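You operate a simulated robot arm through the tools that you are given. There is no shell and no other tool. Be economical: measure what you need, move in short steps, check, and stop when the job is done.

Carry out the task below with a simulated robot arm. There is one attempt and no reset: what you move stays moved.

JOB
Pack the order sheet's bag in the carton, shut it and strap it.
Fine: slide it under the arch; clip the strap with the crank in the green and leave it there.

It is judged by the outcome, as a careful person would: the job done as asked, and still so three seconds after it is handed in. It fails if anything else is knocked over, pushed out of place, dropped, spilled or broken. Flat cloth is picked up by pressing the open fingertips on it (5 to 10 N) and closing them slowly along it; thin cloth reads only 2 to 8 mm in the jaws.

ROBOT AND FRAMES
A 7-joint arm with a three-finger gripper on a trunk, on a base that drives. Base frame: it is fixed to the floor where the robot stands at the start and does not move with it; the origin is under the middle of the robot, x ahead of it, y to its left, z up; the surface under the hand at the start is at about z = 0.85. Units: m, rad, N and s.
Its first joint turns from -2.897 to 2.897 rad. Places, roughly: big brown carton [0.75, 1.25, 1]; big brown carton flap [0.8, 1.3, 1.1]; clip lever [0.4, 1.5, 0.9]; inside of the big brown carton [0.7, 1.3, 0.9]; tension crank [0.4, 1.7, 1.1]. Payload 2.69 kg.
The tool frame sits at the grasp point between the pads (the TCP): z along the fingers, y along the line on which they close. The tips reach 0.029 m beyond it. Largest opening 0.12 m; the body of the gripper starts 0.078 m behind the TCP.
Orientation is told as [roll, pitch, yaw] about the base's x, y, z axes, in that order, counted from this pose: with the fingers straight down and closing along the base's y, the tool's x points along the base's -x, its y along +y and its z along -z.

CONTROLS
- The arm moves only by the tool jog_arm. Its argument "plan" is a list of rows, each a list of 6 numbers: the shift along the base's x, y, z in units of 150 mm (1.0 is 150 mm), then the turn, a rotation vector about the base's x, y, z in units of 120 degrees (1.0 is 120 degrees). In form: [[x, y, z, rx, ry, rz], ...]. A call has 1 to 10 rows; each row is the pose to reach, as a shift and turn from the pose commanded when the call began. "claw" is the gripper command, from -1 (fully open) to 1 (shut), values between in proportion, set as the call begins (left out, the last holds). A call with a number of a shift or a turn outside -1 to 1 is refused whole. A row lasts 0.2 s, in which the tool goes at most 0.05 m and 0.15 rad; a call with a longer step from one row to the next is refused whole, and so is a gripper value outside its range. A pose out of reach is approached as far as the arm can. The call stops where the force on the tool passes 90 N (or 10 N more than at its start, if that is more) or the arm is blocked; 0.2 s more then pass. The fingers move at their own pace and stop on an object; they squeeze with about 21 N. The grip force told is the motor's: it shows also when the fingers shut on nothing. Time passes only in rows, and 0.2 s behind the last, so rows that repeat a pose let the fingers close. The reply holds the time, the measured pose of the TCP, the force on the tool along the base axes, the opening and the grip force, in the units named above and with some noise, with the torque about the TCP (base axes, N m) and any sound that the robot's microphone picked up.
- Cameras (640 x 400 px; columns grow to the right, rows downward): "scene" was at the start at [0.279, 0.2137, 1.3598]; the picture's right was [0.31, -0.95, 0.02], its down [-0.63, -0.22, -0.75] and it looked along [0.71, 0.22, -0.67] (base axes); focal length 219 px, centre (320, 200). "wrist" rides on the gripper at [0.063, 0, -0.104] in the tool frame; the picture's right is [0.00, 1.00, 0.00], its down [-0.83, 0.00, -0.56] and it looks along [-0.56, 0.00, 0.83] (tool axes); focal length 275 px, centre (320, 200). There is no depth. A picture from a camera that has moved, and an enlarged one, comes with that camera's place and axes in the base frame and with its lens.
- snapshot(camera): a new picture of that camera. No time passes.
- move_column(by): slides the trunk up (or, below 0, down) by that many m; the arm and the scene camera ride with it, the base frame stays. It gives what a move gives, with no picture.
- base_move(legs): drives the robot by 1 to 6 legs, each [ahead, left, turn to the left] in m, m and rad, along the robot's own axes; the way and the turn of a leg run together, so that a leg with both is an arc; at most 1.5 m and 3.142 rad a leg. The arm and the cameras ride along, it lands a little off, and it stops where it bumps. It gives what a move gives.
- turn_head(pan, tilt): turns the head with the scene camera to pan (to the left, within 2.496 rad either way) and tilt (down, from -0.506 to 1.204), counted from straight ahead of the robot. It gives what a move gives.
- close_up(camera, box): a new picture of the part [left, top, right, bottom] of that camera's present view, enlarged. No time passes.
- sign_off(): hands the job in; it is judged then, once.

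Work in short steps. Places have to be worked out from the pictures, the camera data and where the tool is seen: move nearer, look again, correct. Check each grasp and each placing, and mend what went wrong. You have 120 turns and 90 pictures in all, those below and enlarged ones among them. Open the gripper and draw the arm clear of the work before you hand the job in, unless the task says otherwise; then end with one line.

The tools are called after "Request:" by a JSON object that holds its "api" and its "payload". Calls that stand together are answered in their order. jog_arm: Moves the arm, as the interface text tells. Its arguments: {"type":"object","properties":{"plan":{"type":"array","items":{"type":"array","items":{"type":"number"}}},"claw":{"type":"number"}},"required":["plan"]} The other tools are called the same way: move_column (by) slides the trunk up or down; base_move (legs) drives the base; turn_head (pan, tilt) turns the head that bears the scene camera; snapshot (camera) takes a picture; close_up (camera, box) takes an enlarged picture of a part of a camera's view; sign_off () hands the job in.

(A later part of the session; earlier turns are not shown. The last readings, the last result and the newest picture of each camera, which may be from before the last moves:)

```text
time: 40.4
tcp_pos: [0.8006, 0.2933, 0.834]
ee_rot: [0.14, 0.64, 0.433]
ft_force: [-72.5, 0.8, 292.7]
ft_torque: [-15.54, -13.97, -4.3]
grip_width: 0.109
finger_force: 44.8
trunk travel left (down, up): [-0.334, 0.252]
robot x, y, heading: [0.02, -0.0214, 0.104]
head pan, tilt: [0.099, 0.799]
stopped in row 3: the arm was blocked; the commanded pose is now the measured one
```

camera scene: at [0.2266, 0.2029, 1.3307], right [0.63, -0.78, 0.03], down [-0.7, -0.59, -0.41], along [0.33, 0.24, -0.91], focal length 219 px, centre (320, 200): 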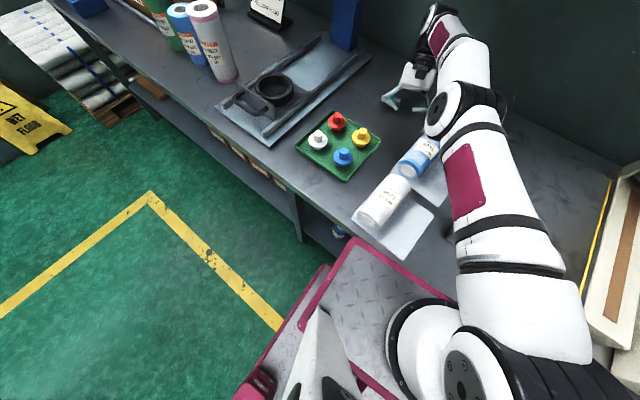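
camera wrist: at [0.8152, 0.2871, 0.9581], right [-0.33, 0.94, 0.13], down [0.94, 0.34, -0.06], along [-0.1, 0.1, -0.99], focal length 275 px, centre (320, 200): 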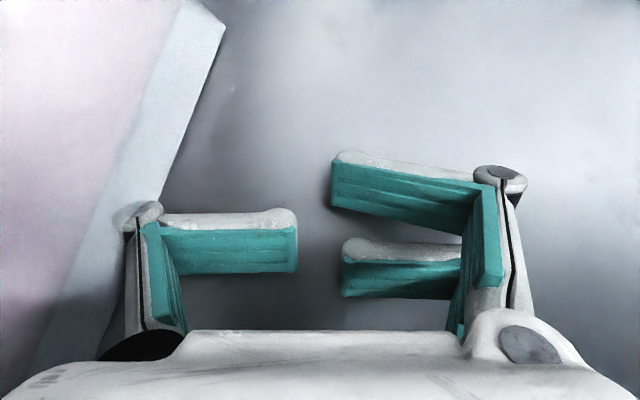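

The base drifts a little under the load, and its start offset hints at a contact at the base. I look at the base's surroundings, left and rear, steeply down.

Request:
{"api": "turn_head", "payload": {"pan": 1.3, "tilt": 1.2}}

Request:
{"api": "snapshot", "payload": {"camera": "scene"}}

Request:
{"api": "turn_head", "payload": {"pan": 2.45, "tilt": 1.2}}

Request:
{"api": "snapshot", "payload": {"camera": "scene"}}

Request:
{"api": "turn_head", "payload": {"pan": -1.8, "tilt": 1.2}}

Request:
{"api": "snapshot", "payload": {"camera": "scene"}}

```text
time: 41.8
tcp_pos: [0.8014, 0.2938, 0.836]
ee_rot: [0.143, 0.642, 0.434]
ft_force: [-81.5, -19.8, 300.3]
ft_torque: [-15.3, -14.03, -4.55]
grip_width: 0.1074
finger_force: 44.7
trunk travel left (down, up): [-0.334, 0.252]
robot x, y, heading: [0.0173, -0.021, 0.105]
head pan, tilt: [1.3, 1.201]
```

```text
55 pictures are left
camera scene: at [0.1794, 0.2395, 1.3286], right [0.98, -0.17, 0.05], down [-0.14, -0.92, -0.38], along [0.11, 0.36, -0.92], focal length 219 px, centre (320, 200)
```

scene: 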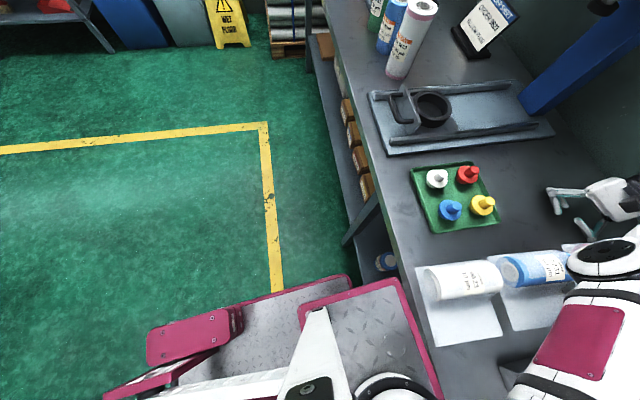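

```text
time: 43.2
tcp_pos: [0.803, 0.2935, 0.8347]
ee_rot: [0.143, 0.64, 0.433]
ft_force: [-63.0, -15.3, 292.4]
ft_torque: [-15.31, -13.55, -3.49]
grip_width: 0.1079
finger_force: 44.9
trunk travel left (down, up): [-0.334, 0.252]
robot x, y, heading: [0.0208, -0.0196, 0.103]
head pan, tilt: [2.45, 1.201]
```

```text
54 pictures are left
camera scene: at [0.1241, 0.2156, 1.3253], right [0.55, 0.83, 0.04], down [0.79, -0.52, -0.32], along [-0.25, 0.21, -0.95], focal length 219 px, centre (320, 200)
```

scene: 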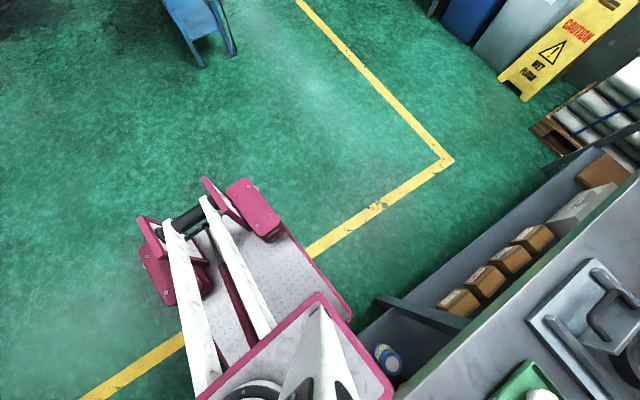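

```text
time: 46.6
tcp_pos: [0.8026, 0.2936, 0.8344]
ee_rot: [0.145, 0.636, 0.438]
ft_force: [-37.0, -0.7, 281.9]
ft_torque: [-15.5, -12.89, -1.74]
grip_width: 0.1084
finger_force: 45.3
trunk travel left (down, up): [-0.334, 0.252]
robot x, y, heading: [0.0215, -0.0224, 0.104]
head pan, tilt: [-1.799, 1.201]
```

```text
53 pictures are left
camera scene: at [0.164, 0.1294, 1.3268], right [-0.99, 0.13, -0.05], down [0.14, 0.93, -0.35], along [0.01, -0.35, -0.94], focal length 219 px, centre (320, 200)
```

scene: 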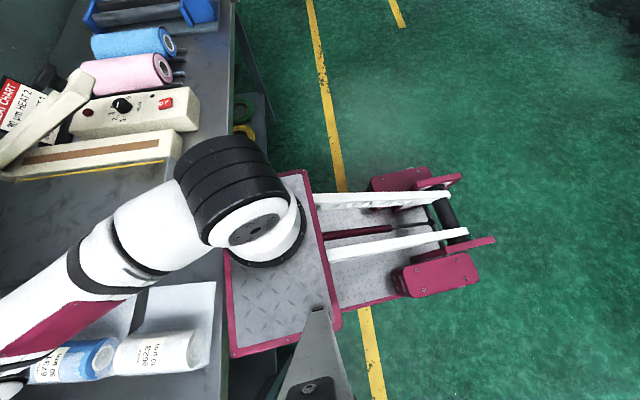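

The lift plate sits flush against the bench's front edge; that contact may be what pushes everything. I try again to back off, this time with a short reverse and then another, and watch the pose.

Request:
{"api": "base_move", "payload": {"legs": [[-0.03, 0, -0.05], [-0.03, 0, 0]]}}

```text
time: 47.3
tcp_pos: [0.8182, 0.2821, 0.8407]
ee_rot: [0.187, 0.604, 0.451]
ft_force: [-84.7, 18.5, 290.8]
ft_torque: [-9.25, -10.05, -2.77]
grip_width: 0.0783
finger_force: 44.9
trunk travel left (down, up): [-0.334, 0.252]
robot x, y, heading: [0.018, -0.0247, 0.103]
head pan, tilt: [-1.799, 1.201]
stopped in leg 1: the force on the tool passed its limit at 304 N (the readings are from after the stop); the commanded pose is now the measured one
```

The readings fit an arm that goes limp for ~0.1 s at each motion start, then locks; supported by the bench it could get through that phase. I retry the slow lift, with a bit of leftward motion, to see whether it passes the force check now.

Request:
{"api": "jog_arm", "payload": {"plan": [[0, 0, 0.005, 0, 0, 0], [0, 0, 0.01, 0, 0, 0], [0, 0.01, 0.02, 0, 0, 0], [0, 0.02, 0.04, 0, -0.005, 0], [0, 0.03, 0.08, 0, -0.01, 0], [0, 0.05, 0.15, 0, -0.02, 0], [0, 0.08, 0.25, 0, -0.04, 0], [-0.05, 0.1, 0.35, 0, -0.06, 0], [-0.1, 0.12, 0.45, 0, -0.08, 0], [-0.15, 0.15, 0.55, 0, -0.1, 0]]}}

```text
time: 47.7
tcp_pos: [0.8276, 0.2787, 0.8407]
ee_rot: [0.202, 0.556, 0.455]
ft_force: [-82.6, 28.9, 195.3]
ft_torque: [-8.95, -6.77, -2.88]
grip_width: 0.0755
finger_force: 44.9
trunk travel left (down, up): [-0.334, 0.252]
robot x, y, heading: [0.0185, -0.019, 0.104]
head pan, tilt: [-1.799, 1.201]
stopped in row 2: the arm was blocked; the commanded pose is now the measured one
```

The tool force dropped to 195 N; I check whether the elbow has come to rest on anything.

Request:
{"api": "turn_head", "payload": {"pan": 0.25, "tilt": 0.9}}

Request:
{"api": "snapshot", "payload": {"camera": "scene"}}

```text
time: 49.7
tcp_pos: [0.8306, 0.2788, 0.8427]
ee_rot: [0.197, 0.549, 0.449]
ft_force: [-80.7, 27.9, 197.0]
ft_torque: [-8.94, -6.68, -2.73]
grip_width: 0.0756
finger_force: 45.4
trunk travel left (down, up): [-0.334, 0.252]
robot x, y, heading: [0.0159, -0.0211, 0.103]
head pan, tilt: [0.25, 0.901]
```

```text
52 pictures are left
camera scene: at [0.2403, 0.2121, 1.3513], right [0.34, -0.94, 0.01], down [-0.7, -0.27, -0.66], along [0.62, 0.22, -0.75], focal length 219 px, centre (320, 200)
```

scene: 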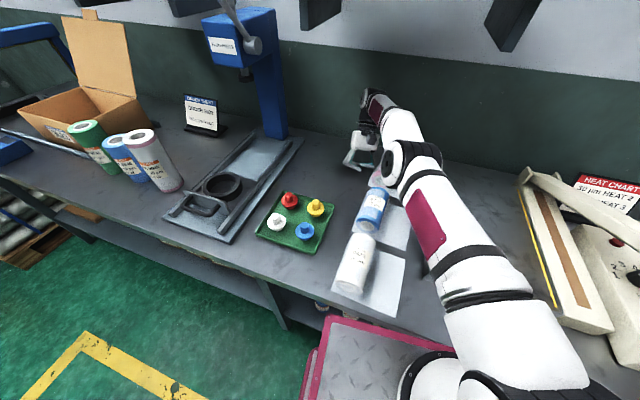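

The rolls are undisturbed and the elbow is still well above them. I retry the same gentle lift, with the hand a bit further from the pink roll.

Request:
{"api": "jog_arm", "payload": {"plan": [[0, 0, 0, 0, 0, 0], [0, 0.01, 0.02, 0, -0.01, 0], [0, 0.03, 0.06, 0, -0.03, 0], [-0.02, 0.06, 0.12, 0, -0.06, 0], [-0.05, 0.1, 0.2, 0, -0.09, 0], [-0.1, 0.15, 0.3, 0, -0.12, 0], [-0.15, 0.2, 0.4, 0, -0.15, 0], [-0.2, 0.25, 0.5, 0, -0.18, 0]]}}

```text
time: 50.0
tcp_pos: [0.8303, 0.2775, 0.8417]
ee_rot: [0.221, 0.544, 0.465]
ft_force: [-49.2, 56.8, 272.9]
ft_torque: [-12.8, -8.94, -0.57]
grip_width: 0.0753
finger_force: 45.1
trunk travel left (down, up): [-0.334, 0.252]
robot x, y, heading: [0.0182, -0.0187, 0.105]
head pan, tilt: [0.25, 0.901]
stopped in row 1: the arm was blocked; the commanded pose is now the measured one
```

Blocked again; I hold with zero rows to see whether it settles as before.

Request:
{"api": "jog_arm", "payload": {"plan": [[0, 0, 0, 0, 0, 0], [0, 0, 0, 0, 0, 0], [0, 0, 0, 0, 0, 0], [0, 0, 0, 0, 0, 0], [0, 0, 0, 0, 0, 0], [0, 0, 0, 0, 0, 0]], "claw": -1}}

```text
time: 51.4
tcp_pos: [0.8311, 0.2779, 0.8411]
ee_rot: [0.223, 0.542, 0.47]
ft_force: [-51.6, 60.3, 272.2]
ft_torque: [-11.71, -8.79, 0.13]
grip_width: 0.0792
finger_force: 0.0
trunk travel left (down, up): [-0.334, 0.252]
robot x, y, heading: [0.0173, -0.0198, 0.104]
head pan, tilt: [0.25, 0.901]
```

It holds steadily in jog mode. From this settled state I lift in very fine steps.

Request:
{"api": "jog_arm", "payload": {"plan": [[0, 0, 0, 0, 0, 0], [0, 0, 0.005, 0, 0, 0], [0, 0, 0.01, 0, 0, 0], [0, 0, 0.015, 0, 0, 0], [0, 0, 0.02, 0, 0, 0], [0, 0, 0.025, 0, 0, 0], [0, 0, 0.03, 0, 0, 0], [0, 0, 0.035, 0, 0, 0], [0, 0, 0.04, 0, 0, 0], [0, 0, 0.045, 0, 0, 0]]}}

```text
time: 52.1
tcp_pos: [0.8358, 0.2756, 0.844]
ee_rot: [0.249, 0.527, 0.482]
ft_force: [-87.5, 34.6, 200.2]
ft_torque: [-7.84, -6.41, -2.51]
grip_width: 0.0786
finger_force: 0.0
trunk travel left (down, up): [-0.334, 0.252]
robot x, y, heading: [0.016, -0.0182, 0.105]
head pan, tilt: [0.25, 0.901]
stopped in row 3: the arm was blocked; the commanded pose is now the measured one
```

The pattern (each command shifts the arm forward/down ~5 cm with ~0.05 rad pitch) matches the trunk's nose-up lean, as if the base rides on something. I try freeing the base: reverse with a larger command.

Request:
{"api": "base_move", "payload": {"legs": [[-0.3, 0, 0]]}}

Request:
{"api": "base_move", "payload": {"legs": [[-0.3, 0, 0]]}}

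```text
time: 52.9
tcp_pos: [0.8344, 0.2766, 0.8459]
ee_rot: [0.306, 0.517, 0.525]
ft_force: [-82.1, 40.3, 215.4]
ft_torque: [-8.85, -6.91, -2.25]
grip_width: 0.0814
finger_force: 0.0
trunk travel left (down, up): [-0.334, 0.252]
robot x, y, heading: [0.0179, -0.0189, 0.103]
head pan, tilt: [0.25, 0.901]
stopped in leg 1: the robot was blocked; the commanded pose is now the measured one
```

```text
time: 53.6
tcp_pos: [0.8357, 0.2757, 0.849]
ee_rot: [0.356, 0.5, 0.561]
ft_force: [-86.5, 29.0, 198.3]
ft_torque: [-7.42, -5.78, -2.44]
grip_width: 0.0804
finger_force: 0.1
trunk travel left (down, up): [-0.334, 0.252]
robot x, y, heading: [0.0175, -0.0196, 0.108]
head pan, tilt: [0.25, 0.901]
stopped in leg 1: the robot was blocked; the commanded pose is now the measured one
```

Reverse is dead. I test the other directions: a small sideways and a small turn.

Request:
{"api": "base_move", "payload": {"legs": [[0, 0.05, 0]]}}

Request:
{"api": "base_move", "payload": {"legs": [[0, 0, -0.1]]}}

```text
time: 54.3
tcp_pos: [0.8375, 0.2705, 0.8518]
ee_rot: [0.421, 0.48, 0.604]
ft_force: [-81.7, 26.2, 200.8]
ft_torque: [-6.65, -4.94, -2.59]
grip_width: 0.0759
finger_force: 0.1
trunk travel left (down, up): [-0.334, 0.252]
robot x, y, heading: [0.0149, -0.0188, 0.104]
head pan, tilt: [0.25, 0.901]
stopped in leg 1: the robot was blocked; the commanded pose is now the measured one
```

```text
time: 55.0
tcp_pos: [0.8421, 0.2666, 0.8565]
ee_rot: [0.496, 0.447, 0.644]
ft_force: [-82.2, 22.3, 195.8]
ft_torque: [-5.4, -3.85, -2.88]
grip_width: 0.0715
finger_force: 0.0
trunk travel left (down, up): [-0.334, 0.252]
robot x, y, heading: [0.0186, -0.0196, 0.095]
head pan, tilt: [0.25, 0.901]
stopped in leg 1: the robot was blocked; the commanded pose is now the measured one
```

Nothing frees it and the hand is rolling toward the pink roll. I look at both cameras.

Request:
{"api": "snapshot", "payload": {"camera": "scene"}}

Request:
{"api": "snapshot", "payload": {"camera": "wrist"}}

```text
51 pictures are left
camera scene: at [0.2428, 0.2142, 1.3514], right [0.34, -0.94, 0.01], down [-0.7, -0.26, -0.66], along [0.62, 0.21, -0.75], focal length 219 px, centre (320, 200)
```

scene: 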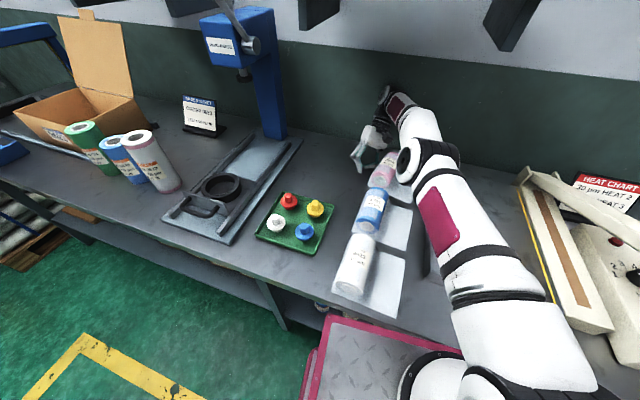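

```text
50 pictures are left
camera wrist: at [0.8593, 0.2159, 0.9649], right [-0.37, 0.82, 0.43], down [0.93, 0.37, 0.08], along [-0.09, 0.43, -0.9], focal length 275 px, centre (320, 200)
```

wrist: 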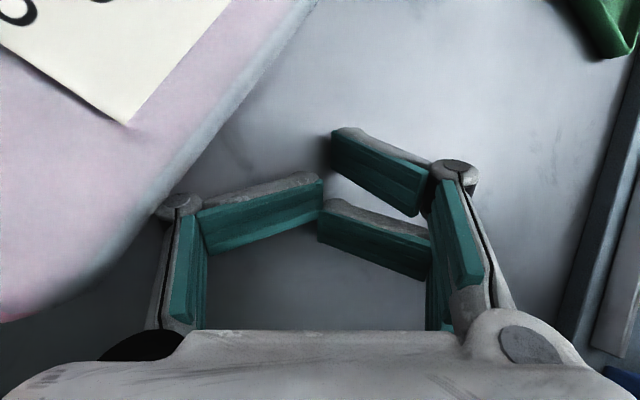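

The pink roll is untouched but close. I try jogging left and up with the roll being undone.

Request:
{"api": "jog_arm", "payload": {"plan": [[0, 0, 0, 0, 0, 0], [0, 0.05, 0.05, -0.02, 0, -0.02], [0, 0.12, 0.12, -0.06, -0.02, -0.05], [0, 0.22, 0.22, -0.1, -0.04, -0.08], [0, 0.35, 0.35, -0.14, -0.06, -0.11], [0, 0.5, 0.5, -0.18, -0.08, -0.14]]}}

```text
time: 55.4
tcp_pos: [0.8432, 0.2636, 0.8565]
ee_rot: [0.524, 0.429, 0.662]
ft_force: [-40.7, 17.0, 270.6]
ft_torque: [-8.76, -6.77, -1.48]
grip_width: 0.0699
finger_force: 0.0
trunk travel left (down, up): [-0.334, 0.252]
robot x, y, heading: [0.017, -0.0183, 0.095]
head pan, tilt: [0.25, 0.901]
stopped in row 1: the arm was blocked; the commanded pose is now the measured one
```

From this state motions have run a couple of rows. I command a brisk move left and up, away from the rolls.

Request:
{"api": "jog_arm", "payload": {"plan": [[0, 0, 0, 0, 0, 0], [0, 0.22, 0.22, -0.04, 0, 0], [-0.05, 0.44, 0.44, -0.1, -0.04, -0.03], [-0.1, 0.66, 0.66, -0.15, -0.08, -0.06]]}}

```text
refused: row 3 steps farther than a row can; nothing moved
```

Request:
{"api": "jog_arm", "payload": {"plan": [[0, 0, 0, 0, 0, 0], [0, 0.2, 0.22, -0.04, 0, 0], [-0.04, 0.4, 0.44, -0.08, -0.03, -0.03], [-0.08, 0.6, 0.66, -0.12, -0.06, -0.06]]}}

```text
time: 55.7
tcp_pos: [0.8453, 0.2634, 0.8583]
ee_rot: [0.556, 0.409, 0.688]
ft_force: [-80.9, 22.4, 197.0]
ft_torque: [-5.24, -3.95, -2.03]
grip_width: 0.0674
finger_force: 0.0
trunk travel left (down, up): [-0.334, 0.252]
robot x, y, heading: [0.018, -0.0157, 0.095]
head pan, tilt: [0.25, 0.901]
stopped in row 1: the arm was blocked; the commanded pose is now the measured one
```

Still blocked. I try the trunk upward with the maximum command, in case the plate's contact with the bench is the cause.

Request:
{"api": "move_column", "payload": {"by": 0.2}}

Request:
{"api": "move_column", "payload": {"by": 0.2}}

```text
time: 56.0
tcp_pos: [0.843, 0.2597, 0.8587]
ee_rot: [0.586, 0.402, 0.708]
ft_force: [-43.3, 6.0, 264.4]
ft_torque: [-8.78, -7.05, -1.68]
grip_width: 0.0665
finger_force: 0.0
trunk travel left (down, up): [-0.337, 0.249]
robot x, y, heading: [0.014, -0.0167, 0.096]
head pan, tilt: [0.25, 0.901]
stopped: the force on the tool passed its limit at 243 N (the readings are from after the stop); the commanded pose is now the measured one
```

```text
time: 56.6
tcp_pos: [0.8455, 0.2584, 0.8619]
ee_rot: [0.639, 0.473, 0.748]
ft_force: [-69.3, -14.5, 150.5]
ft_torque: [-3.75, -2.64, -1.8]
grip_width: 0.064
finger_force: 0.1
trunk travel left (down, up): [-0.358, 0.228]
robot x, y, heading: [0.0143, -0.0155, 0.092]
head pan, tilt: [0.25, 0.901]
stopped: the force on the tool passed its limit at 310 N (the readings are from after the stop); the commanded pose is now the measured one
```

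The trunk rose 2.1 cm and the tool force fell to 150 N, so this helps. I keep raising.

Request:
{"api": "move_column", "payload": {"by": 0.2}}

Request:
{"api": "move_column", "payload": {"by": 0.2}}

```text
time: 58.8
tcp_pos: [0.6979, 0.2444, 1.0381]
ee_rot: [0.637, 0.487, 0.742]
ft_force: [0.9, 0.0, 0.5]
ft_torque: [0.02, 0.03, -0.01]
grip_width: 0.1198
finger_force: 0.0
trunk travel left (down, up): [-0.558, 0.028]
robot x, y, heading: [0.0138, -0.0177, 0.099]
head pan, tilt: [0.25, 0.901]
```

```text
time: 59.5
tcp_pos: [0.6605, 0.2407, 1.0641]
ee_rot: [0.637, 0.485, 0.741]
ft_force: [0.5, 0.0, 0.6]
ft_torque: [-0.03, 0.04, 0.04]
grip_width: 0.1198
finger_force: 0.2
out of reach, approached as far as the arm can: row 1
trunk travel left (down, up): [-0.586, 0.0]
robot x, y, heading: [0.0125, -0.0178, 0.104]
head pan, tilt: [0.25, 0.901]
```

The trunk rose fully and the arm is off the bench, force zero. Now I test a small jog in free air, undoing part of the roll.

Request:
{"api": "jog_arm", "payload": {"plan": [[0, 0, 0.05, -0.03, 0, 0], [0, 0, 0.1, -0.06, 0, 0], [0, 0, 0.12, -0.09, -0.03, 0]]}}

Request:
{"api": "turn_head", "payload": {"pan": 0.0, "tilt": 0.9}}

Request:
{"api": "snapshot", "payload": {"camera": "scene"}}

```text
time: 60.3
tcp_pos: [0.658, 0.2364, 1.0767]
ee_rot: [0.426, 0.569, 0.634]
ft_force: [0.4, -1.1, 0.4]
ft_torque: [-0.04, 0.05, 0.0]
grip_width: 0.1199
finger_force: 0.0
out of reach, approached as far as the arm can: row 2
trunk travel left (down, up): [-0.586, 0.0]
robot x, y, heading: [0.014, -0.0165, 0.097]
head pan, tilt: [0.25, 0.901]
```

```text
time: 61.1
tcp_pos: [0.6593, 0.2376, 1.0761]
ee_rot: [0.429, 0.566, 0.637]
ft_force: [0.1, 0.0, 0.5]
ft_torque: [0.03, -0.01, 0.01]
grip_width: 0.1199
finger_force: 0.0
trunk travel left (down, up): [-0.586, 0.0]
robot x, y, heading: [0.0123, -0.018, 0.097]
head pan, tilt: [0.0, 0.901]
```

```text
49 pictures are left
camera scene: at [0.0956, 0.1816, 1.5726], right [0.1, -1.0, 0.0], down [-0.78, -0.08, -0.62], along [0.62, 0.06, -0.78], focal length 219 px, centre (320, 200)
```

scene: 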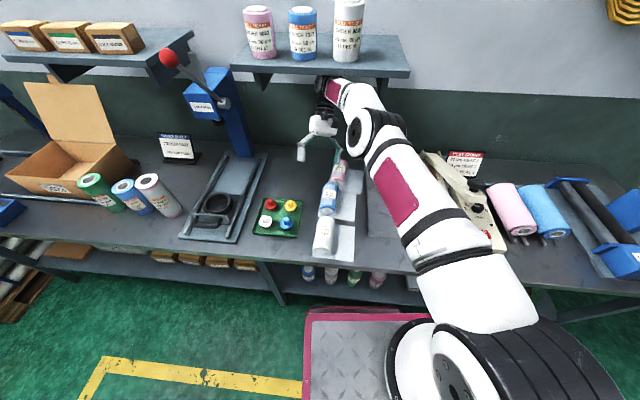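

The arm works again and the body lean is gone: the low plate had been jammed on the bench. All items still stand. Now I back the base to get room.

Request:
{"api": "base_move", "payload": {"legs": [[-0.25, 0, 0], [0, 0, -0.1]]}}

```text
time: 63.4
tcp_pos: [0.433, 0.1501, 1.0825]
ee_rot: [0.423, 0.557, 0.537]
ft_force: [0.2, -1.1, -0.3]
ft_torque: [0.03, 0.01, 0.0]
grip_width: 0.12
finger_force: 0.1
trunk travel left (down, up): [-0.586, 0.0]
robot x, y, heading: [-0.2359, -0.0453, -0.002]
head pan, tilt: [0.0, 0.901]
```

The base is free (x −0.24). Now I straighten the hand to point down.

Request:
{"api": "jog_arm", "payload": {"plan": [[0, 0, 0.03, -0.02, -0.05, -0.03], [0.05, 0, 0.06, -0.04, -0.1, -0.06], [0.1, 0, 0.1, -0.06, -0.15, -0.09], [0.15, 0.02, 0.14, -0.08, -0.2, -0.125], [0.2, 0.05, 0.18, -0.1, -0.25, -0.155], [0.25, 0.08, 0.2, -0.121, -0.307, -0.19], [0.25, 0.08, 0.2, -0.121, -0.307, -0.19]]}}

```text
time: 65.0
tcp_pos: [0.4706, 0.163, 1.1115]
ee_rot: [0.0, -0.003, -0.001]
ft_force: [0.3, -0.3, 0.4]
ft_torque: [0.0, 0.0, 0.0]
grip_width: 0.1198
finger_force: 0.0
trunk travel left (down, up): [-0.586, 0.0]
robot x, y, heading: [-0.2363, -0.0392, -0.004]
head pan, tilt: [0.0, 0.901]
```

The hand is straight, right over the bag area. I look at it from both cameras.

Request:
{"api": "turn_head", "payload": {"pan": 0.2, "tilt": 0.9}}

Request:
{"api": "snapshot", "payload": {"camera": "wrist"}}

Request:
{"api": "close_up", "payload": {"camera": "scene", "box": [240, 80, 440, 205]}}

```text
time: 65.8
tcp_pos: [0.4712, 0.1634, 1.1118]
ee_rot: [-0.001, -0.002, -0.001]
ft_force: [0.2, -0.2, 0.0]
ft_torque: [0.03, -0.03, -0.03]
grip_width: 0.1198
finger_force: 0.1
trunk travel left (down, up): [-0.586, 0.0]
robot x, y, heading: [-0.2382, -0.0375, -0.004]
head pan, tilt: [0.201, 0.901]
```

```text
48 pictures are left
camera wrist: at [0.4074, 0.1625, 1.2162], right [0.0, 1.0, 0.0], down [0.83, 0.0, 0.56], along [0.56, 0.0, -0.83], focal length 275 px, centre (320, 200)
```

wrist: 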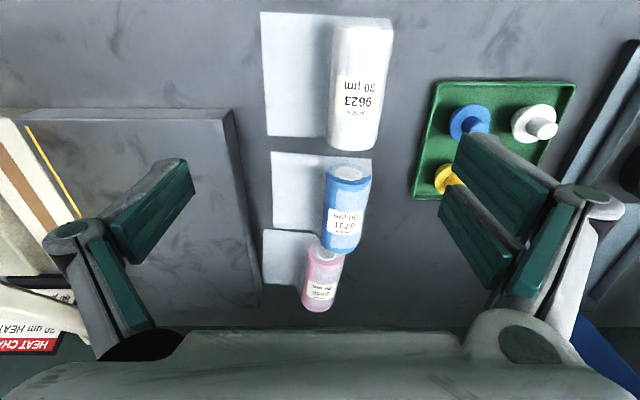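

```text
3.20 times, centred on (340, 142) of scene
camera zoom: at [-0.1369, 0.1651, 1.5724], right [0.2, -0.98, 0.0], down [-0.77, -0.15, -0.62], along [0.61, 0.12, -0.78], focal length 700 px, centre (256, 384)
```

zoom: 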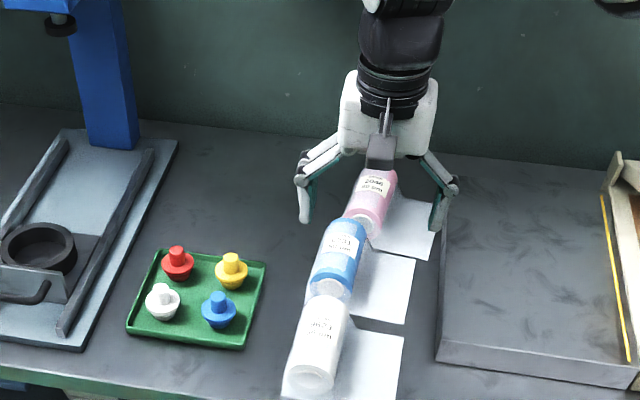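

The bag's axis lies along x at about (0.487, 0.21). I lower the trunk a bit for reach (the lift swings forward as it sinks), watching the numbers.

Request:
{"api": "move_column", "payload": {"by": -0.1}}

```text
time: 67.1
tcp_pos: [0.4697, 0.1629, 1.0128]
ee_rot: [0.001, -0.003, 0.0]
ft_force: [-0.1, 0.3, -0.5]
ft_torque: [-0.01, -0.02, 0.01]
grip_width: 0.1199
finger_force: 0.0
trunk travel left (down, up): [-0.486, 0.1]
robot x, y, heading: [-0.2375, -0.0423, 0.0]
head pan, tilt: [0.201, 0.901]
```

Purely vertical now. I align over the bag and descend to about z=0.93, then look.

Request:
{"api": "jog_arm", "payload": {"plan": [[0.1, 0.3, 0, 0, 0, 0], [0.11, 0.31, -0.25, 0, 0, 0], [0.11, 0.31, -0.5, 0, 0, 0], [0.11, 0.31, -0.5, 0, 0, 0]], "claw": -0.7}}

Request:
{"api": "snapshot", "payload": {"camera": "wrist"}}

Request:
{"api": "close_up", "payload": {"camera": "scene", "box": [240, 80, 440, 205]}}

```text
time: 68.1
tcp_pos: [0.4867, 0.2106, 0.9365]
ee_rot: [-0.001, -0.002, -0.002]
ft_force: [-0.2, 0.5, 0.1]
ft_torque: [0.0, 0.0, 0.03]
grip_width: 0.102
finger_force: 0.1
trunk travel left (down, up): [-0.486, 0.1]
robot x, y, heading: [-0.2345, -0.0491, -0.005]
head pan, tilt: [0.201, 0.901]
```

```text
46 pictures are left
camera wrist: at [0.424, 0.2093, 1.0408], right [0.0, 1.0, 0.0], down [0.83, 0.0, 0.56], along [0.56, 0.0, -0.83], focal length 275 px, centre (320, 200)
```

wrist: 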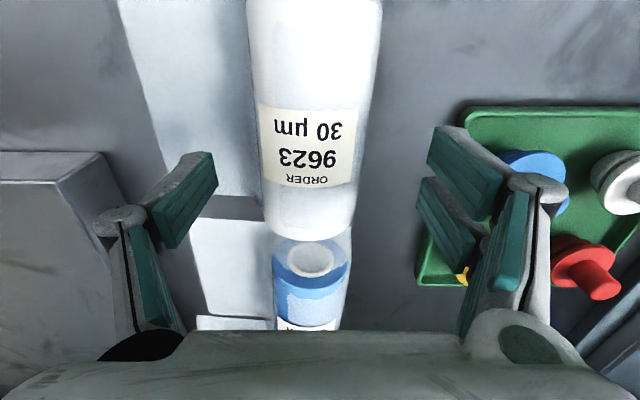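

```text
3.20 times, centred on (340, 142) of scene
camera zoom: at [-0.0214, 0.1649, 1.4731], right [0.2, -0.98, 0.0], down [-0.77, -0.16, -0.62], along [0.61, 0.12, -0.78], focal length 700 px, centre (256, 384)
```

zoom: 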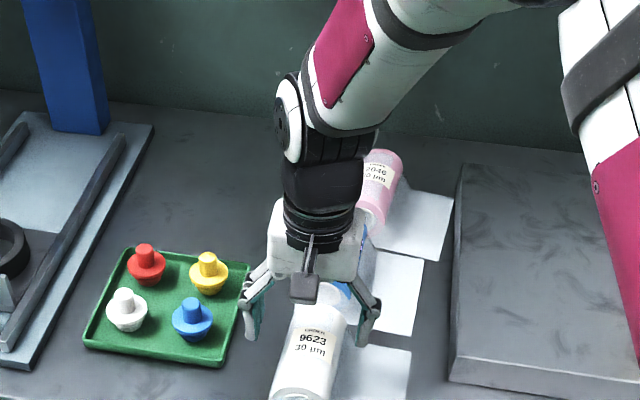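

The bag sits 6 mm to the right of my TCP. I shift and descend slowly, stopping on any contact force.

Request:
{"api": "jog_arm", "payload": {"plan": [[0, -0.04, -0.1, 0, 0, 0], [0, -0.04, -0.2, 0, 0, 0], [0, -0.04, -0.3, 0, 0, 0], [0, -0.04, -0.37, 0, 0, 0], [0, -0.04, -0.37, 0, 0, 0]]}}

Request:
{"api": "close_up", "payload": {"camera": "scene", "box": [270, 140, 390, 215]}}

```text
time: 69.3
tcp_pos: [0.4872, 0.2031, 0.8819]
ee_rot: [0.001, -0.002, -0.002]
ft_force: [0.6, 0.2, 0.5]
ft_torque: [-0.02, 0.04, 0.02]
grip_width: 0.1018
finger_force: 0.2
trunk travel left (down, up): [-0.486, 0.1]
robot x, y, heading: [-0.235, -0.04, -0.003]
head pan, tilt: [0.201, 0.901]
```

```text
5.33 times, centred on (330, 178) of scene
camera zoom: at [-0.0213, 0.1649, 1.4731], right [0.2, -0.98, 0.0], down [-0.77, -0.16, -0.62], along [0.61, 0.12, -0.78], focal length 1167 px, centre (267, 320)
```

zoom: 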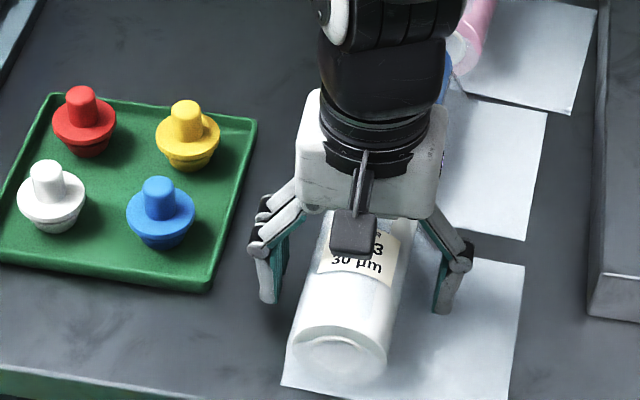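

Fingers straddle the bag with no contact. I go 12 mm lower and then close on it.

Request:
{"api": "jog_arm", "payload": {"plan": [[0, 0, -0.04, 0, 0, 0], [0, 0, -0.08, 0, 0, 0], [0, 0, -0.08, 0, 0, 0]]}}

Request:
{"api": "jog_arm", "payload": {"plan": [[0, 0, 0, 0, 0, 0], [0, 0, 0, 0, 0, 0], [0, 0, 0, 0, 0, 0], [0, 0, 0, 0, 0, 0]], "claw": 0.2}}

```text
time: 70.1
tcp_pos: [0.4873, 0.2027, 0.8699]
ee_rot: [0.0, -0.001, -0.002]
ft_force: [-1.7, -0.3, 3.9]
ft_torque: [-0.23, 0.0, -0.07]
grip_width: 0.1035
finger_force: 1.1
trunk travel left (down, up): [-0.486, 0.1]
robot x, y, heading: [-0.2336, -0.0413, -0.0]
head pan, tilt: [0.201, 0.901]
```

```text
time: 71.1
tcp_pos: [0.4873, 0.2041, 0.8719]
ee_rot: [0.001, -0.004, -0.001]
ft_force: [5.9, -10.4, 35.9]
ft_torque: [-1.93, -0.07, 0.13]
grip_width: 0.0924
finger_force: 20.8
trunk travel left (down, up): [-0.486, 0.1]
robot x, y, heading: [-0.2325, -0.0399, 0.003]
head pan, tilt: [0.201, 0.901]
```

The right fingertip seems to bear on the sheet/bench (36 N up). I rise 8 mm so the tips are free while closing.

Request:
{"api": "jog_arm", "payload": {"plan": [[0, 0, 0.03, 0, 0, 0], [0, 0, 0.06, 0, 0, 0], [0, 0, 0.06, 0, 0, 0], [0, 0, 0.06, 0, 0, 0]]}}

Request:
{"api": "snapshot", "payload": {"camera": "wrist"}}

```text
time: 72.1
tcp_pos: [0.4854, 0.2044, 0.8789]
ee_rot: [-0.001, -0.003, -0.001]
ft_force: [-2.7, 6.4, 20.1]
ft_torque: [-0.83, 0.2, -0.15]
grip_width: 0.0665
finger_force: 21.3
trunk travel left (down, up): [-0.486, 0.1]
robot x, y, heading: [-0.2337, -0.0415, -0.009]
head pan, tilt: [0.201, 0.901]
```

```text
43 pictures are left
camera wrist: at [0.4227, 0.2035, 0.9833], right [0.0, 1.0, 0.0], down [0.83, 0.0, 0.56], along [0.56, 0.0, -0.83], focal length 275 px, centre (320, 200)
```

wrist: 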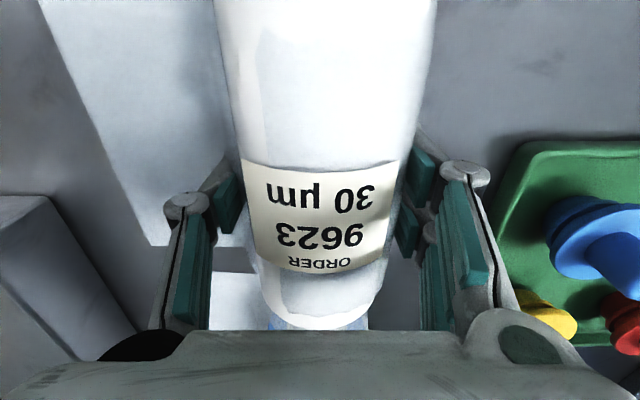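

Gripped at 66 mm with 21 N. I close firmly and lift 5 cm slowly.

Request:
{"api": "jog_arm", "payload": {"plan": [[0, 0, 0, 0, 0, 0], [0, 0, 0.05, 0, 0, 0], [0, 0, 0.12, 0, 0, 0], [0, 0, 0.22, 0, 0, 0], [0, 0, 0.35, 0, 0, 0], [0, 0, 0.35, 0, 0, 0]], "claw": 0.5}}

Request:
{"api": "close_up", "payload": {"camera": "scene", "box": [240, 100, 440, 225]}}

```text
time: 73.5
tcp_pos: [0.4869, 0.2031, 0.932]
ee_rot: [0.0, -0.002, -0.002]
ft_force: [-0.1, 0.5, -3.3]
ft_torque: [-0.01, -0.02, -0.03]
grip_width: 0.0661
finger_force: 20.9
trunk travel left (down, up): [-0.486, 0.1]
robot x, y, heading: [-0.2338, -0.0388, 0.001]
head pan, tilt: [0.201, 0.901]
```

```text
3.20 times, centred on (340, 162) of scene
camera zoom: at [-0.0212, 0.165, 1.473], right [0.2, -0.98, 0.0], down [-0.77, -0.16, -0.62], along [0.61, 0.12, -0.78], focal length 700 px, centre (256, 320)
```

zoom: 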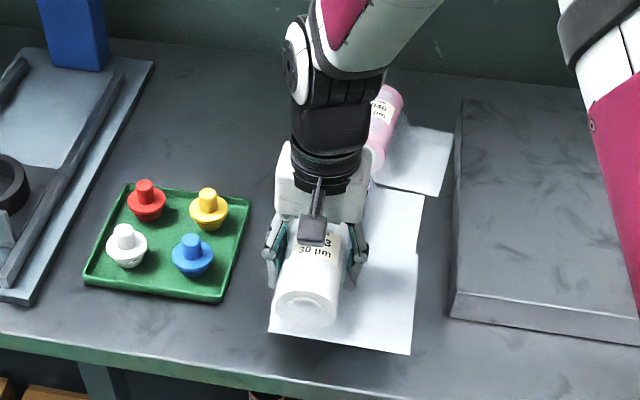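

The bag, including its film flap, is held (3.3 N). I raise it, back off, drive left past the press, then look at the carton.

Request:
{"api": "jog_arm", "payload": {"plan": [[0, 0, 0.2, 0, 0, 0], [0, 0, 0.45, 0, 0, 0], [0, 0, 0.7, 0, 0, 0], [0, 0, 0.95, 0, 0, 0], [0, 0, 0.95, 0, 0, 0]]}}

Request:
{"api": "base_move", "payload": {"legs": [[-0.35, 0, 0], [0, 1.0, 0]]}}

Request:
{"api": "turn_head", "payload": {"pan": 0.3, "tilt": 0.6}}

Request:
{"api": "snapshot", "payload": {"camera": "scene"}}

```text
time: 74.7
tcp_pos: [0.4873, 0.2029, 1.0748]
ee_rot: [0.0, -0.002, -0.002]
ft_force: [-0.7, 0.2, -2.4]
ft_torque: [0.01, -0.05, -0.04]
grip_width: 0.066
finger_force: 20.7
trunk travel left (down, up): [-0.486, 0.1]
robot x, y, heading: [-0.2367, -0.0406, -0.003]
head pan, tilt: [0.201, 0.901]
```

```text
time: 81.8
tcp_pos: [0.1319, 1.2133, 1.0744]
ee_rot: [-0.001, -0.002, 0.007]
ft_force: [-0.9, 0.1, -3.0]
ft_torque: [-0.03, -0.02, 0.02]
grip_width: 0.0661
finger_force: 21.5
trunk travel left (down, up): [-0.486, 0.1]
robot x, y, heading: [-0.5908, 0.9619, 0.005]
head pan, tilt: [0.201, 0.901]
```

```text
time: 82.6
tcp_pos: [0.13, 1.2121, 1.074]
ee_rot: [0.0, -0.002, 0.007]
ft_force: [0.0, -0.2, -1.7]
ft_torque: [0.02, -0.02, 0.02]
grip_width: 0.0661
finger_force: 21.0
trunk travel left (down, up): [-0.486, 0.1]
robot x, y, heading: [-0.5862, 0.9664, 0.002]
head pan, tilt: [0.3, 0.6]
```

```text
41 pictures are left
camera scene: at [-0.3673, 1.1827, 1.4978], right [0.3, -0.95, 0.0], down [-0.54, -0.17, -0.82], along [0.79, 0.25, -0.57], focal length 219 px, centre (320, 200)
```

scene: 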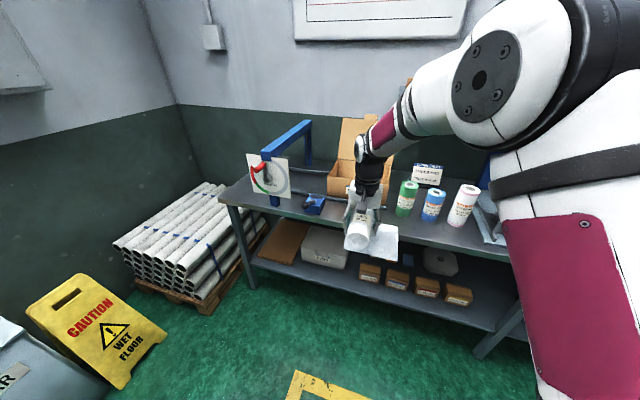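

I zoom on the carton, arch and dial before moving in.

Request:
{"api": "close_up", "payload": {"camera": "scene", "box": [230, 100, 400, 220]}}

Request:
{"api": "turn_head", "payload": {"pan": 0.35, "tilt": 0.9}}

```text
3.33 times, centred on (315, 160) of scene
camera zoom: at [-0.3673, 1.1827, 1.4978], right [0.3, -0.95, 0.0], down [-0.54, -0.17, -0.82], along [0.79, 0.25, -0.57], focal length 730 px, centre (337, 333)
```

zoom: 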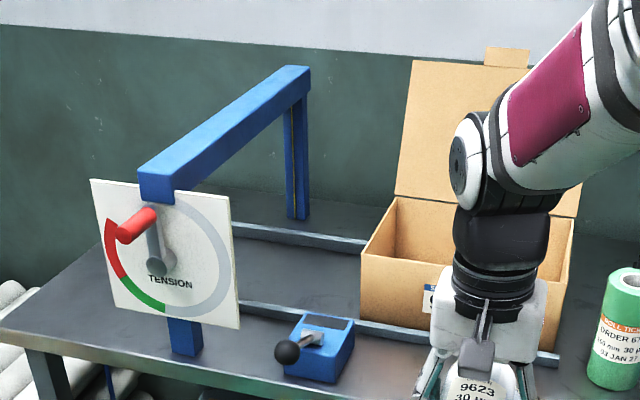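

```text
time: 83.4
tcp_pos: [0.1318, 1.2121, 1.0744]
ee_rot: [-0.001, -0.002, 0.006]
ft_force: [-0.5, 0.9, -2.8]
ft_torque: [-0.01, -0.02, -0.03]
grip_width: 0.0661
finger_force: 20.7
trunk travel left (down, up): [-0.486, 0.1]
robot x, y, heading: [-0.5918, 0.9633, 0.006]
head pan, tilt: [0.351, 0.901]
```

Carton spans about x 0.575–0.81, y 1.15–1.44, rim z≈0.965; the dial goes clockwise grey→green→red. I raise the bag, shift left and drive in over the carton.

Request:
{"api": "jog_arm", "payload": {"plan": [[0, 0, 0.25, 0, 0, 0], [0, 0, 0.45, 0, 0, 0], [0, 0, 0.45, 0, 0, 0]]}}

Request:
{"api": "base_move", "payload": {"legs": [[0, 0.117, 0], [0.45, 0, 0]]}}

Request:
{"api": "turn_head", "payload": {"pan": 0.3, "tilt": 0.85}}

Request:
{"api": "snapshot", "payload": {"camera": "scene"}}

Request:
{"api": "snapshot", "payload": {"camera": "wrist"}}

```text
time: 84.2
tcp_pos: [0.1319, 1.2124, 1.1412]
ee_rot: [0.0, -0.001, 0.005]
ft_force: [-0.2, -0.9, -2.7]
ft_torque: [0.03, 0.02, -0.01]
grip_width: 0.0658
finger_force: 21.0
trunk travel left (down, up): [-0.486, 0.1]
robot x, y, heading: [-0.5885, 0.9628, 0.006]
head pan, tilt: [0.351, 0.901]
```

```text
time: 87.7
tcp_pos: [0.5799, 1.3373, 1.1418]
ee_rot: [-0.001, -0.002, 0.014]
ft_force: [0.7, -0.4, -2.5]
ft_torque: [0.03, 0.01, -0.03]
grip_width: 0.0659
finger_force: 21.1
trunk travel left (down, up): [-0.486, 0.1]
robot x, y, heading: [-0.1469, 1.0859, 0.015]
head pan, tilt: [0.351, 0.901]
```

```text
time: 88.3
tcp_pos: [0.5776, 1.3379, 1.1417]
ee_rot: [0.0, -0.003, 0.012]
ft_force: [1.1, -0.7, -2.6]
ft_torque: [0.04, 0.01, 0.04]
grip_width: 0.0658
finger_force: 20.5
trunk travel left (down, up): [-0.486, 0.1]
robot x, y, heading: [-0.1411, 1.0837, 0.015]
head pan, tilt: [0.3, 0.85]
```

```text
39 pictures are left
camera scene: at [0.07, 1.3014, 1.4769], right [0.31, -0.95, 0.0], down [-0.72, -0.23, -0.66], along [0.63, 0.2, -0.75], focal length 219 px, centre (320, 200)
```

scene: 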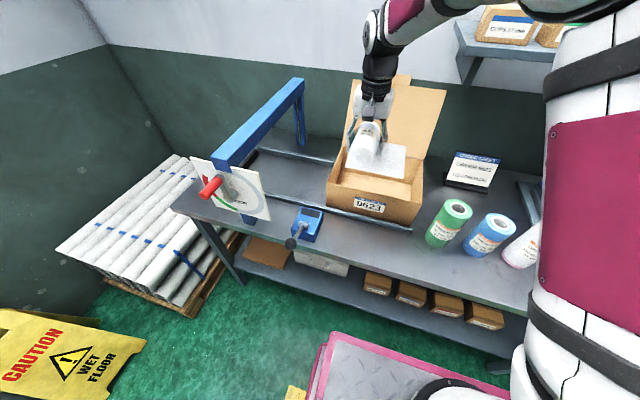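

```text
38 pictures are left
camera wrist: at [0.5156, 1.3364, 1.2454], right [-0.02, 1.0, 0.0], down [0.83, 0.01, 0.56], along [0.56, 0.01, -0.83], focal length 275 px, centre (320, 200)
```

wrist: 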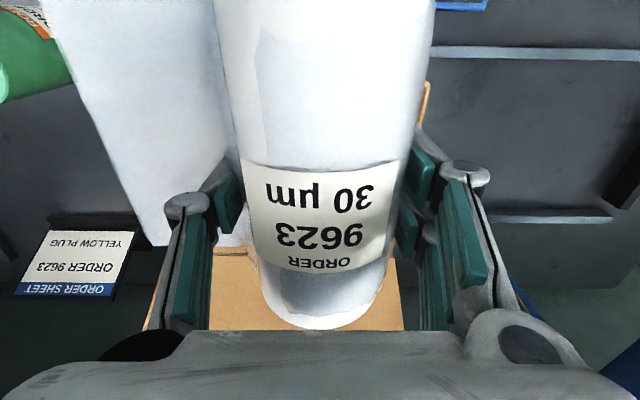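

I zoom on the carton to refine its corners.

Request:
{"api": "close_up", "payload": {"camera": "scene", "box": [280, 70, 460, 240]}}

```text
2.35 times, centred on (370, 155) of scene
camera zoom: at [0.07, 1.3014, 1.4769], right [0.31, -0.95, 0.0], down [-0.72, -0.23, -0.66], along [0.63, 0.2, -0.75], focal length 515 px, centre (202, 306)
```

zoom: 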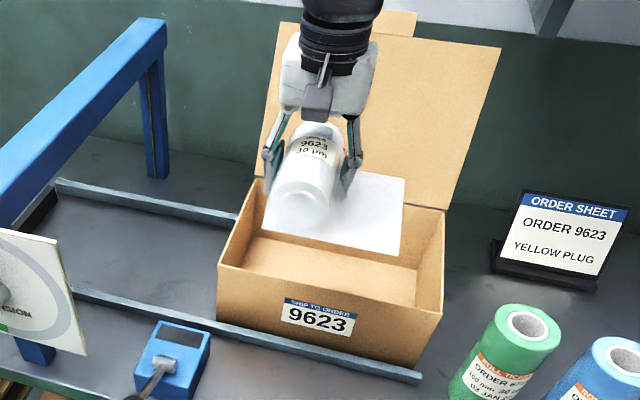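

Carton interior runs x 0.585–0.80, y 1.14–1.43; the flap reaches 11 cm right of the TCP. I move over (0.69, 1.31) and descend to just above the rim first.

Request:
{"api": "jog_arm", "payload": {"plan": [[0.25, -0.06, 0, 0, 0, 0], [0.5, -0.12, 0, 0, 0, 0], [0.75, -0.187, 0, 0, 0, -0.006], [0.75, -0.187, -0.25, 0, 0, -0.006], [0.75, -0.187, -0.5, 0, 0, -0.006], [0.75, -0.187, -0.7, 0, 0, -0.006], [0.75, -0.187, -0.7, 0, 0, -0.006]]}}

Request:
{"api": "close_up", "payload": {"camera": "scene", "box": [280, 70, 460, 240]}}

```text
time: 89.9
tcp_pos: [0.6924, 1.3094, 1.0359]
ee_rot: [-0.002, -0.001, 0.001]
ft_force: [0.3, -0.2, -2.6]
ft_torque: [0.01, -0.01, 0.02]
grip_width: 0.0663
finger_force: 21.3
trunk travel left (down, up): [-0.486, 0.1]
robot x, y, heading: [-0.143, 1.0843, 0.012]
head pan, tilt: [0.3, 0.85]
```

```text
2.35 times, centred on (370, 155) of scene
camera zoom: at [0.0701, 1.3013, 1.4769], right [0.31, -0.95, 0.0], down [-0.72, -0.23, -0.66], along [0.63, 0.2, -0.75], focal length 515 px, centre (202, 306)
```

zoom: 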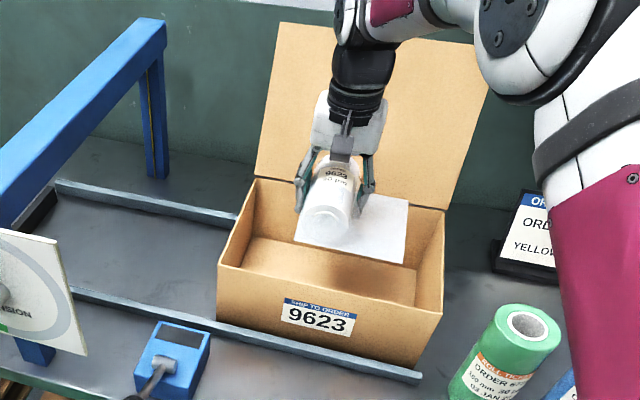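

Well aligned; I shift 1 cm toward me and descend into the carton, gently at the end.

Request:
{"api": "jog_arm", "payload": {"plan": [[-0.05, 0, -0.2, 0, 0, 0], [-0.05, 0, -0.45, 0, 0, 0], [-0.05, 0, -0.65, 0, 0, 0], [-0.05, 0, -0.75, 0, 0, 0], [-0.05, 0, -0.82, 0, 0, 0], [-0.05, 0, -0.86, 0, 0, 0], [-0.05, 0, -0.86, 0, 0, 0]]}}

Request:
{"api": "close_up", "payload": {"camera": "scene", "box": [280, 70, 460, 240]}}

```text
time: 91.5
tcp_pos: [0.6829, 1.3091, 0.9078]
ee_rot: [0.002, -0.001, 0.001]
ft_force: [-0.1, 0.1, -2.9]
ft_torque: [-0.02, 0.0, 0.01]
grip_width: 0.0662
finger_force: 20.6
trunk travel left (down, up): [-0.486, 0.1]
robot x, y, heading: [-0.1446, 1.084, 0.011]
head pan, tilt: [0.3, 0.85]
```

```text
2.35 times, centred on (370, 155) of scene
camera zoom: at [0.0701, 1.3013, 1.4769], right [0.31, -0.95, 0.0], down [-0.72, -0.23, -0.66], along [0.63, 0.2, -0.75], focal length 515 px, centre (202, 306)
```

zoom: 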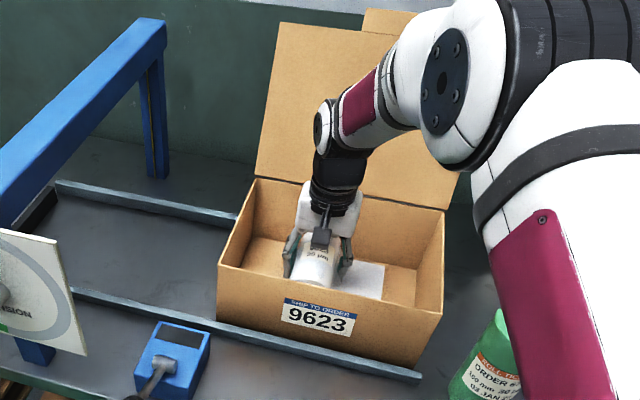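

Inside, still fully carried. I lower further in small steps until the floor takes the weight.

Request:
{"api": "jog_arm", "payload": {"plan": [[0, 0, -0.04, 0, 0, 0], [0, 0, -0.08, 0, 0, 0], [0, 0, -0.12, 0, 0, 0], [0, 0, -0.15, 0, 0, 0], [0, 0, -0.15, 0, 0, 0]]}}

```text
time: 92.7
tcp_pos: [0.6835, 1.3083, 0.8862]
ee_rot: [0.001, -0.001, -0.001]
ft_force: [0.2, -0.9, -3.0]
ft_torque: [-0.01, -0.01, 0.04]
grip_width: 0.066
finger_force: 21.0
trunk travel left (down, up): [-0.486, 0.1]
robot x, y, heading: [-0.1374, 1.0877, 0.014]
head pan, tilt: [0.3, 0.85]
```

Request:
{"api": "jog_arm", "payload": {"plan": [[0, 0, -0.02, 0, 0, 0], [0, 0, -0.035, 0, 0, 0], [0, 0, -0.05, 0, 0, 0], [0, 0, -0.05, 0, 0, 0]]}}

```text
time: 93.7
tcp_pos: [0.6846, 1.3098, 0.8844]
ee_rot: [0.001, -0.011, 0.0]
ft_force: [-7.7, -3.1, 53.7]
ft_torque: [-2.25, 0.33, -0.34]
grip_width: 0.068
finger_force: 21.3
trunk travel left (down, up): [-0.486, 0.1]
robot x, y, heading: [-0.1445, 1.0822, 0.013]
head pan, tilt: [0.3, 0.85]
```

The floor is reached (54 N). I ease up to just-touching and open the fingers a little.

Request:
{"api": "jog_arm", "payload": {"plan": [[0, 0, 0.03, 0, 0, 0], [0, 0, 0.035, 0, 0, 0]]}}

Request:
{"api": "jog_arm", "payload": {"plan": [[0, 0, 0.0, 0, 0, 0], [0, 0, 0.02, 0, 0, 0], [0, 0, 0.03, 0, 0, 0]], "claw": -0.6}}

Request:
{"api": "snapshot", "payload": {"camera": "wrist"}}

```text
time: 94.3
tcp_pos: [0.6843, 1.31, 0.8837]
ee_rot: [0.002, -0.005, -0.001]
ft_force: [6.7, 0.6, 25.8]
ft_torque: [-1.23, -0.5, 0.15]
grip_width: 0.0666
finger_force: 20.9
trunk travel left (down, up): [-0.486, 0.1]
robot x, y, heading: [-0.142, 1.0836, 0.011]
head pan, tilt: [0.3, 0.85]
```

```text
time: 95.1
tcp_pos: [0.6835, 1.3102, 0.8861]
ee_rot: [0.0, 0.0, -0.002]
ft_force: [0.2, 0.5, 0.6]
ft_torque: [0.01, 0.01, 0.02]
grip_width: 0.096
finger_force: 0.1
trunk travel left (down, up): [-0.486, 0.1]
robot x, y, heading: [-0.1416, 1.0866, 0.011]
head pan, tilt: [0.3, 0.85]
```

```text
34 pictures are left
camera wrist: at [0.6202, 1.3091, 0.9909], right [0.0, 1.0, 0.0], down [0.83, 0.0, 0.56], along [0.56, 0.0, -0.83], focal length 275 px, centre (320, 200)
```

wrist: 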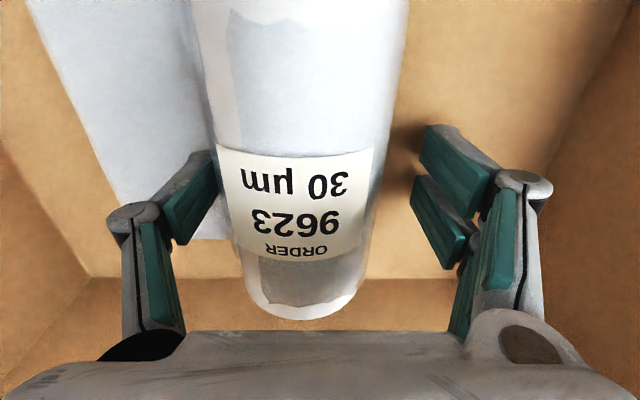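

Released, lying flat on the carton floor. I withdraw straight up and check.

Request:
{"api": "jog_arm", "payload": {"plan": [[0, 0, 0.1, 0, 0, 0], [0, 0, 0.3, 0, 0, 0], [0, 0, 0.55, 0, 0, 0], [0, 0, 0.8, 0, 0, 0], [-0.1, 0, 1.0, 0, 0, 0], [-0.35, 0, 1.0, 0, 0, 0], [-0.65, 0, 1.0, 0, 0, 0], [-0.95, 0, 1.0, 0, 0, 0], [-0.95, 0, 1.0, 0, 0, 0]]}}

Request:
{"api": "close_up", "payload": {"camera": "scene", "box": [180, 50, 460, 250]}}

```text
time: 97.1
tcp_pos: [0.5414, 1.3093, 1.0367]
ee_rot: [0.001, -0.002, 0.0]
ft_force: [0.2, -0.9, 0.2]
ft_torque: [0.01, 0.0, 0.0]
grip_width: 0.096
finger_force: 0.1
trunk travel left (down, up): [-0.486, 0.1]
robot x, y, heading: [-0.1389, 1.0818, 0.013]
head pan, tilt: [0.3, 0.85]
```

```text
2.00 times, centred on (320, 150) of scene
camera zoom: at [0.07, 1.3013, 1.4769], right [0.31, -0.95, 0.0], down [-0.71, -0.23, -0.66], along [0.63, 0.2, -0.75], focal length 438 px, centre (320, 300)
```

zoom: 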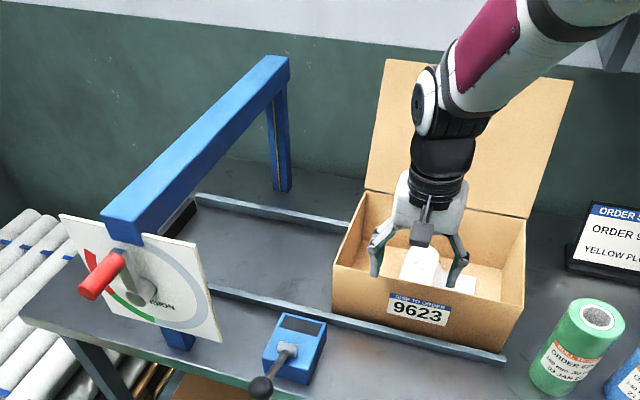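

The bag lies inside. Next the lid: it leans back from the hinge (x≈0.805, z≈0.97) to a top edge near (0.91, 1.29, 1.18). I'll tilt the fingers forward, reach over and behind its top edge, and pull it toward me; first raise, tilt and drive 0.1 m forward.

Request:
{"api": "jog_arm", "payload": {"plan": [[0, 0, 0.3, 0, 0, 0], [0, 0, 0.6, 0, -0.06, 0], [0, 0, 0.9, 0, -0.12, 0], [0, 0, 1.0, 0, -0.18, 0], [0, 0, 1.0, 0, -0.24, 0], [0, 0, 1.0, 0, -0.24, 0]], "claw": -0.5}}

Request:
{"api": "base_move", "payload": {"legs": [[0.1, 0, 0]]}}

```text
time: 98.5
tcp_pos: [0.5418, 1.3096, 1.1872]
ee_rot: [0.001, -0.507, -0.001]
ft_force: [0.7, -0.5, 0.1]
ft_torque: [0.01, 0.01, -0.02]
grip_width: 0.0903
finger_force: 0.1
trunk travel left (down, up): [-0.486, 0.1]
robot x, y, heading: [-0.1423, 1.0823, 0.013]
head pan, tilt: [0.3, 0.85]
```

```text
time: 99.7
tcp_pos: [0.6414, 1.3111, 1.1872]
ee_rot: [0.0, -0.506, -0.002]
ft_force: [-0.1, 0.5, -0.6]
ft_torque: [-0.01, 0.0, 0.02]
grip_width: 0.09
finger_force: 0.0
trunk travel left (down, up): [-0.486, 0.1]
robot x, y, heading: [-0.0402, 1.0868, 0.013]
head pan, tilt: [0.3, 0.85]
```

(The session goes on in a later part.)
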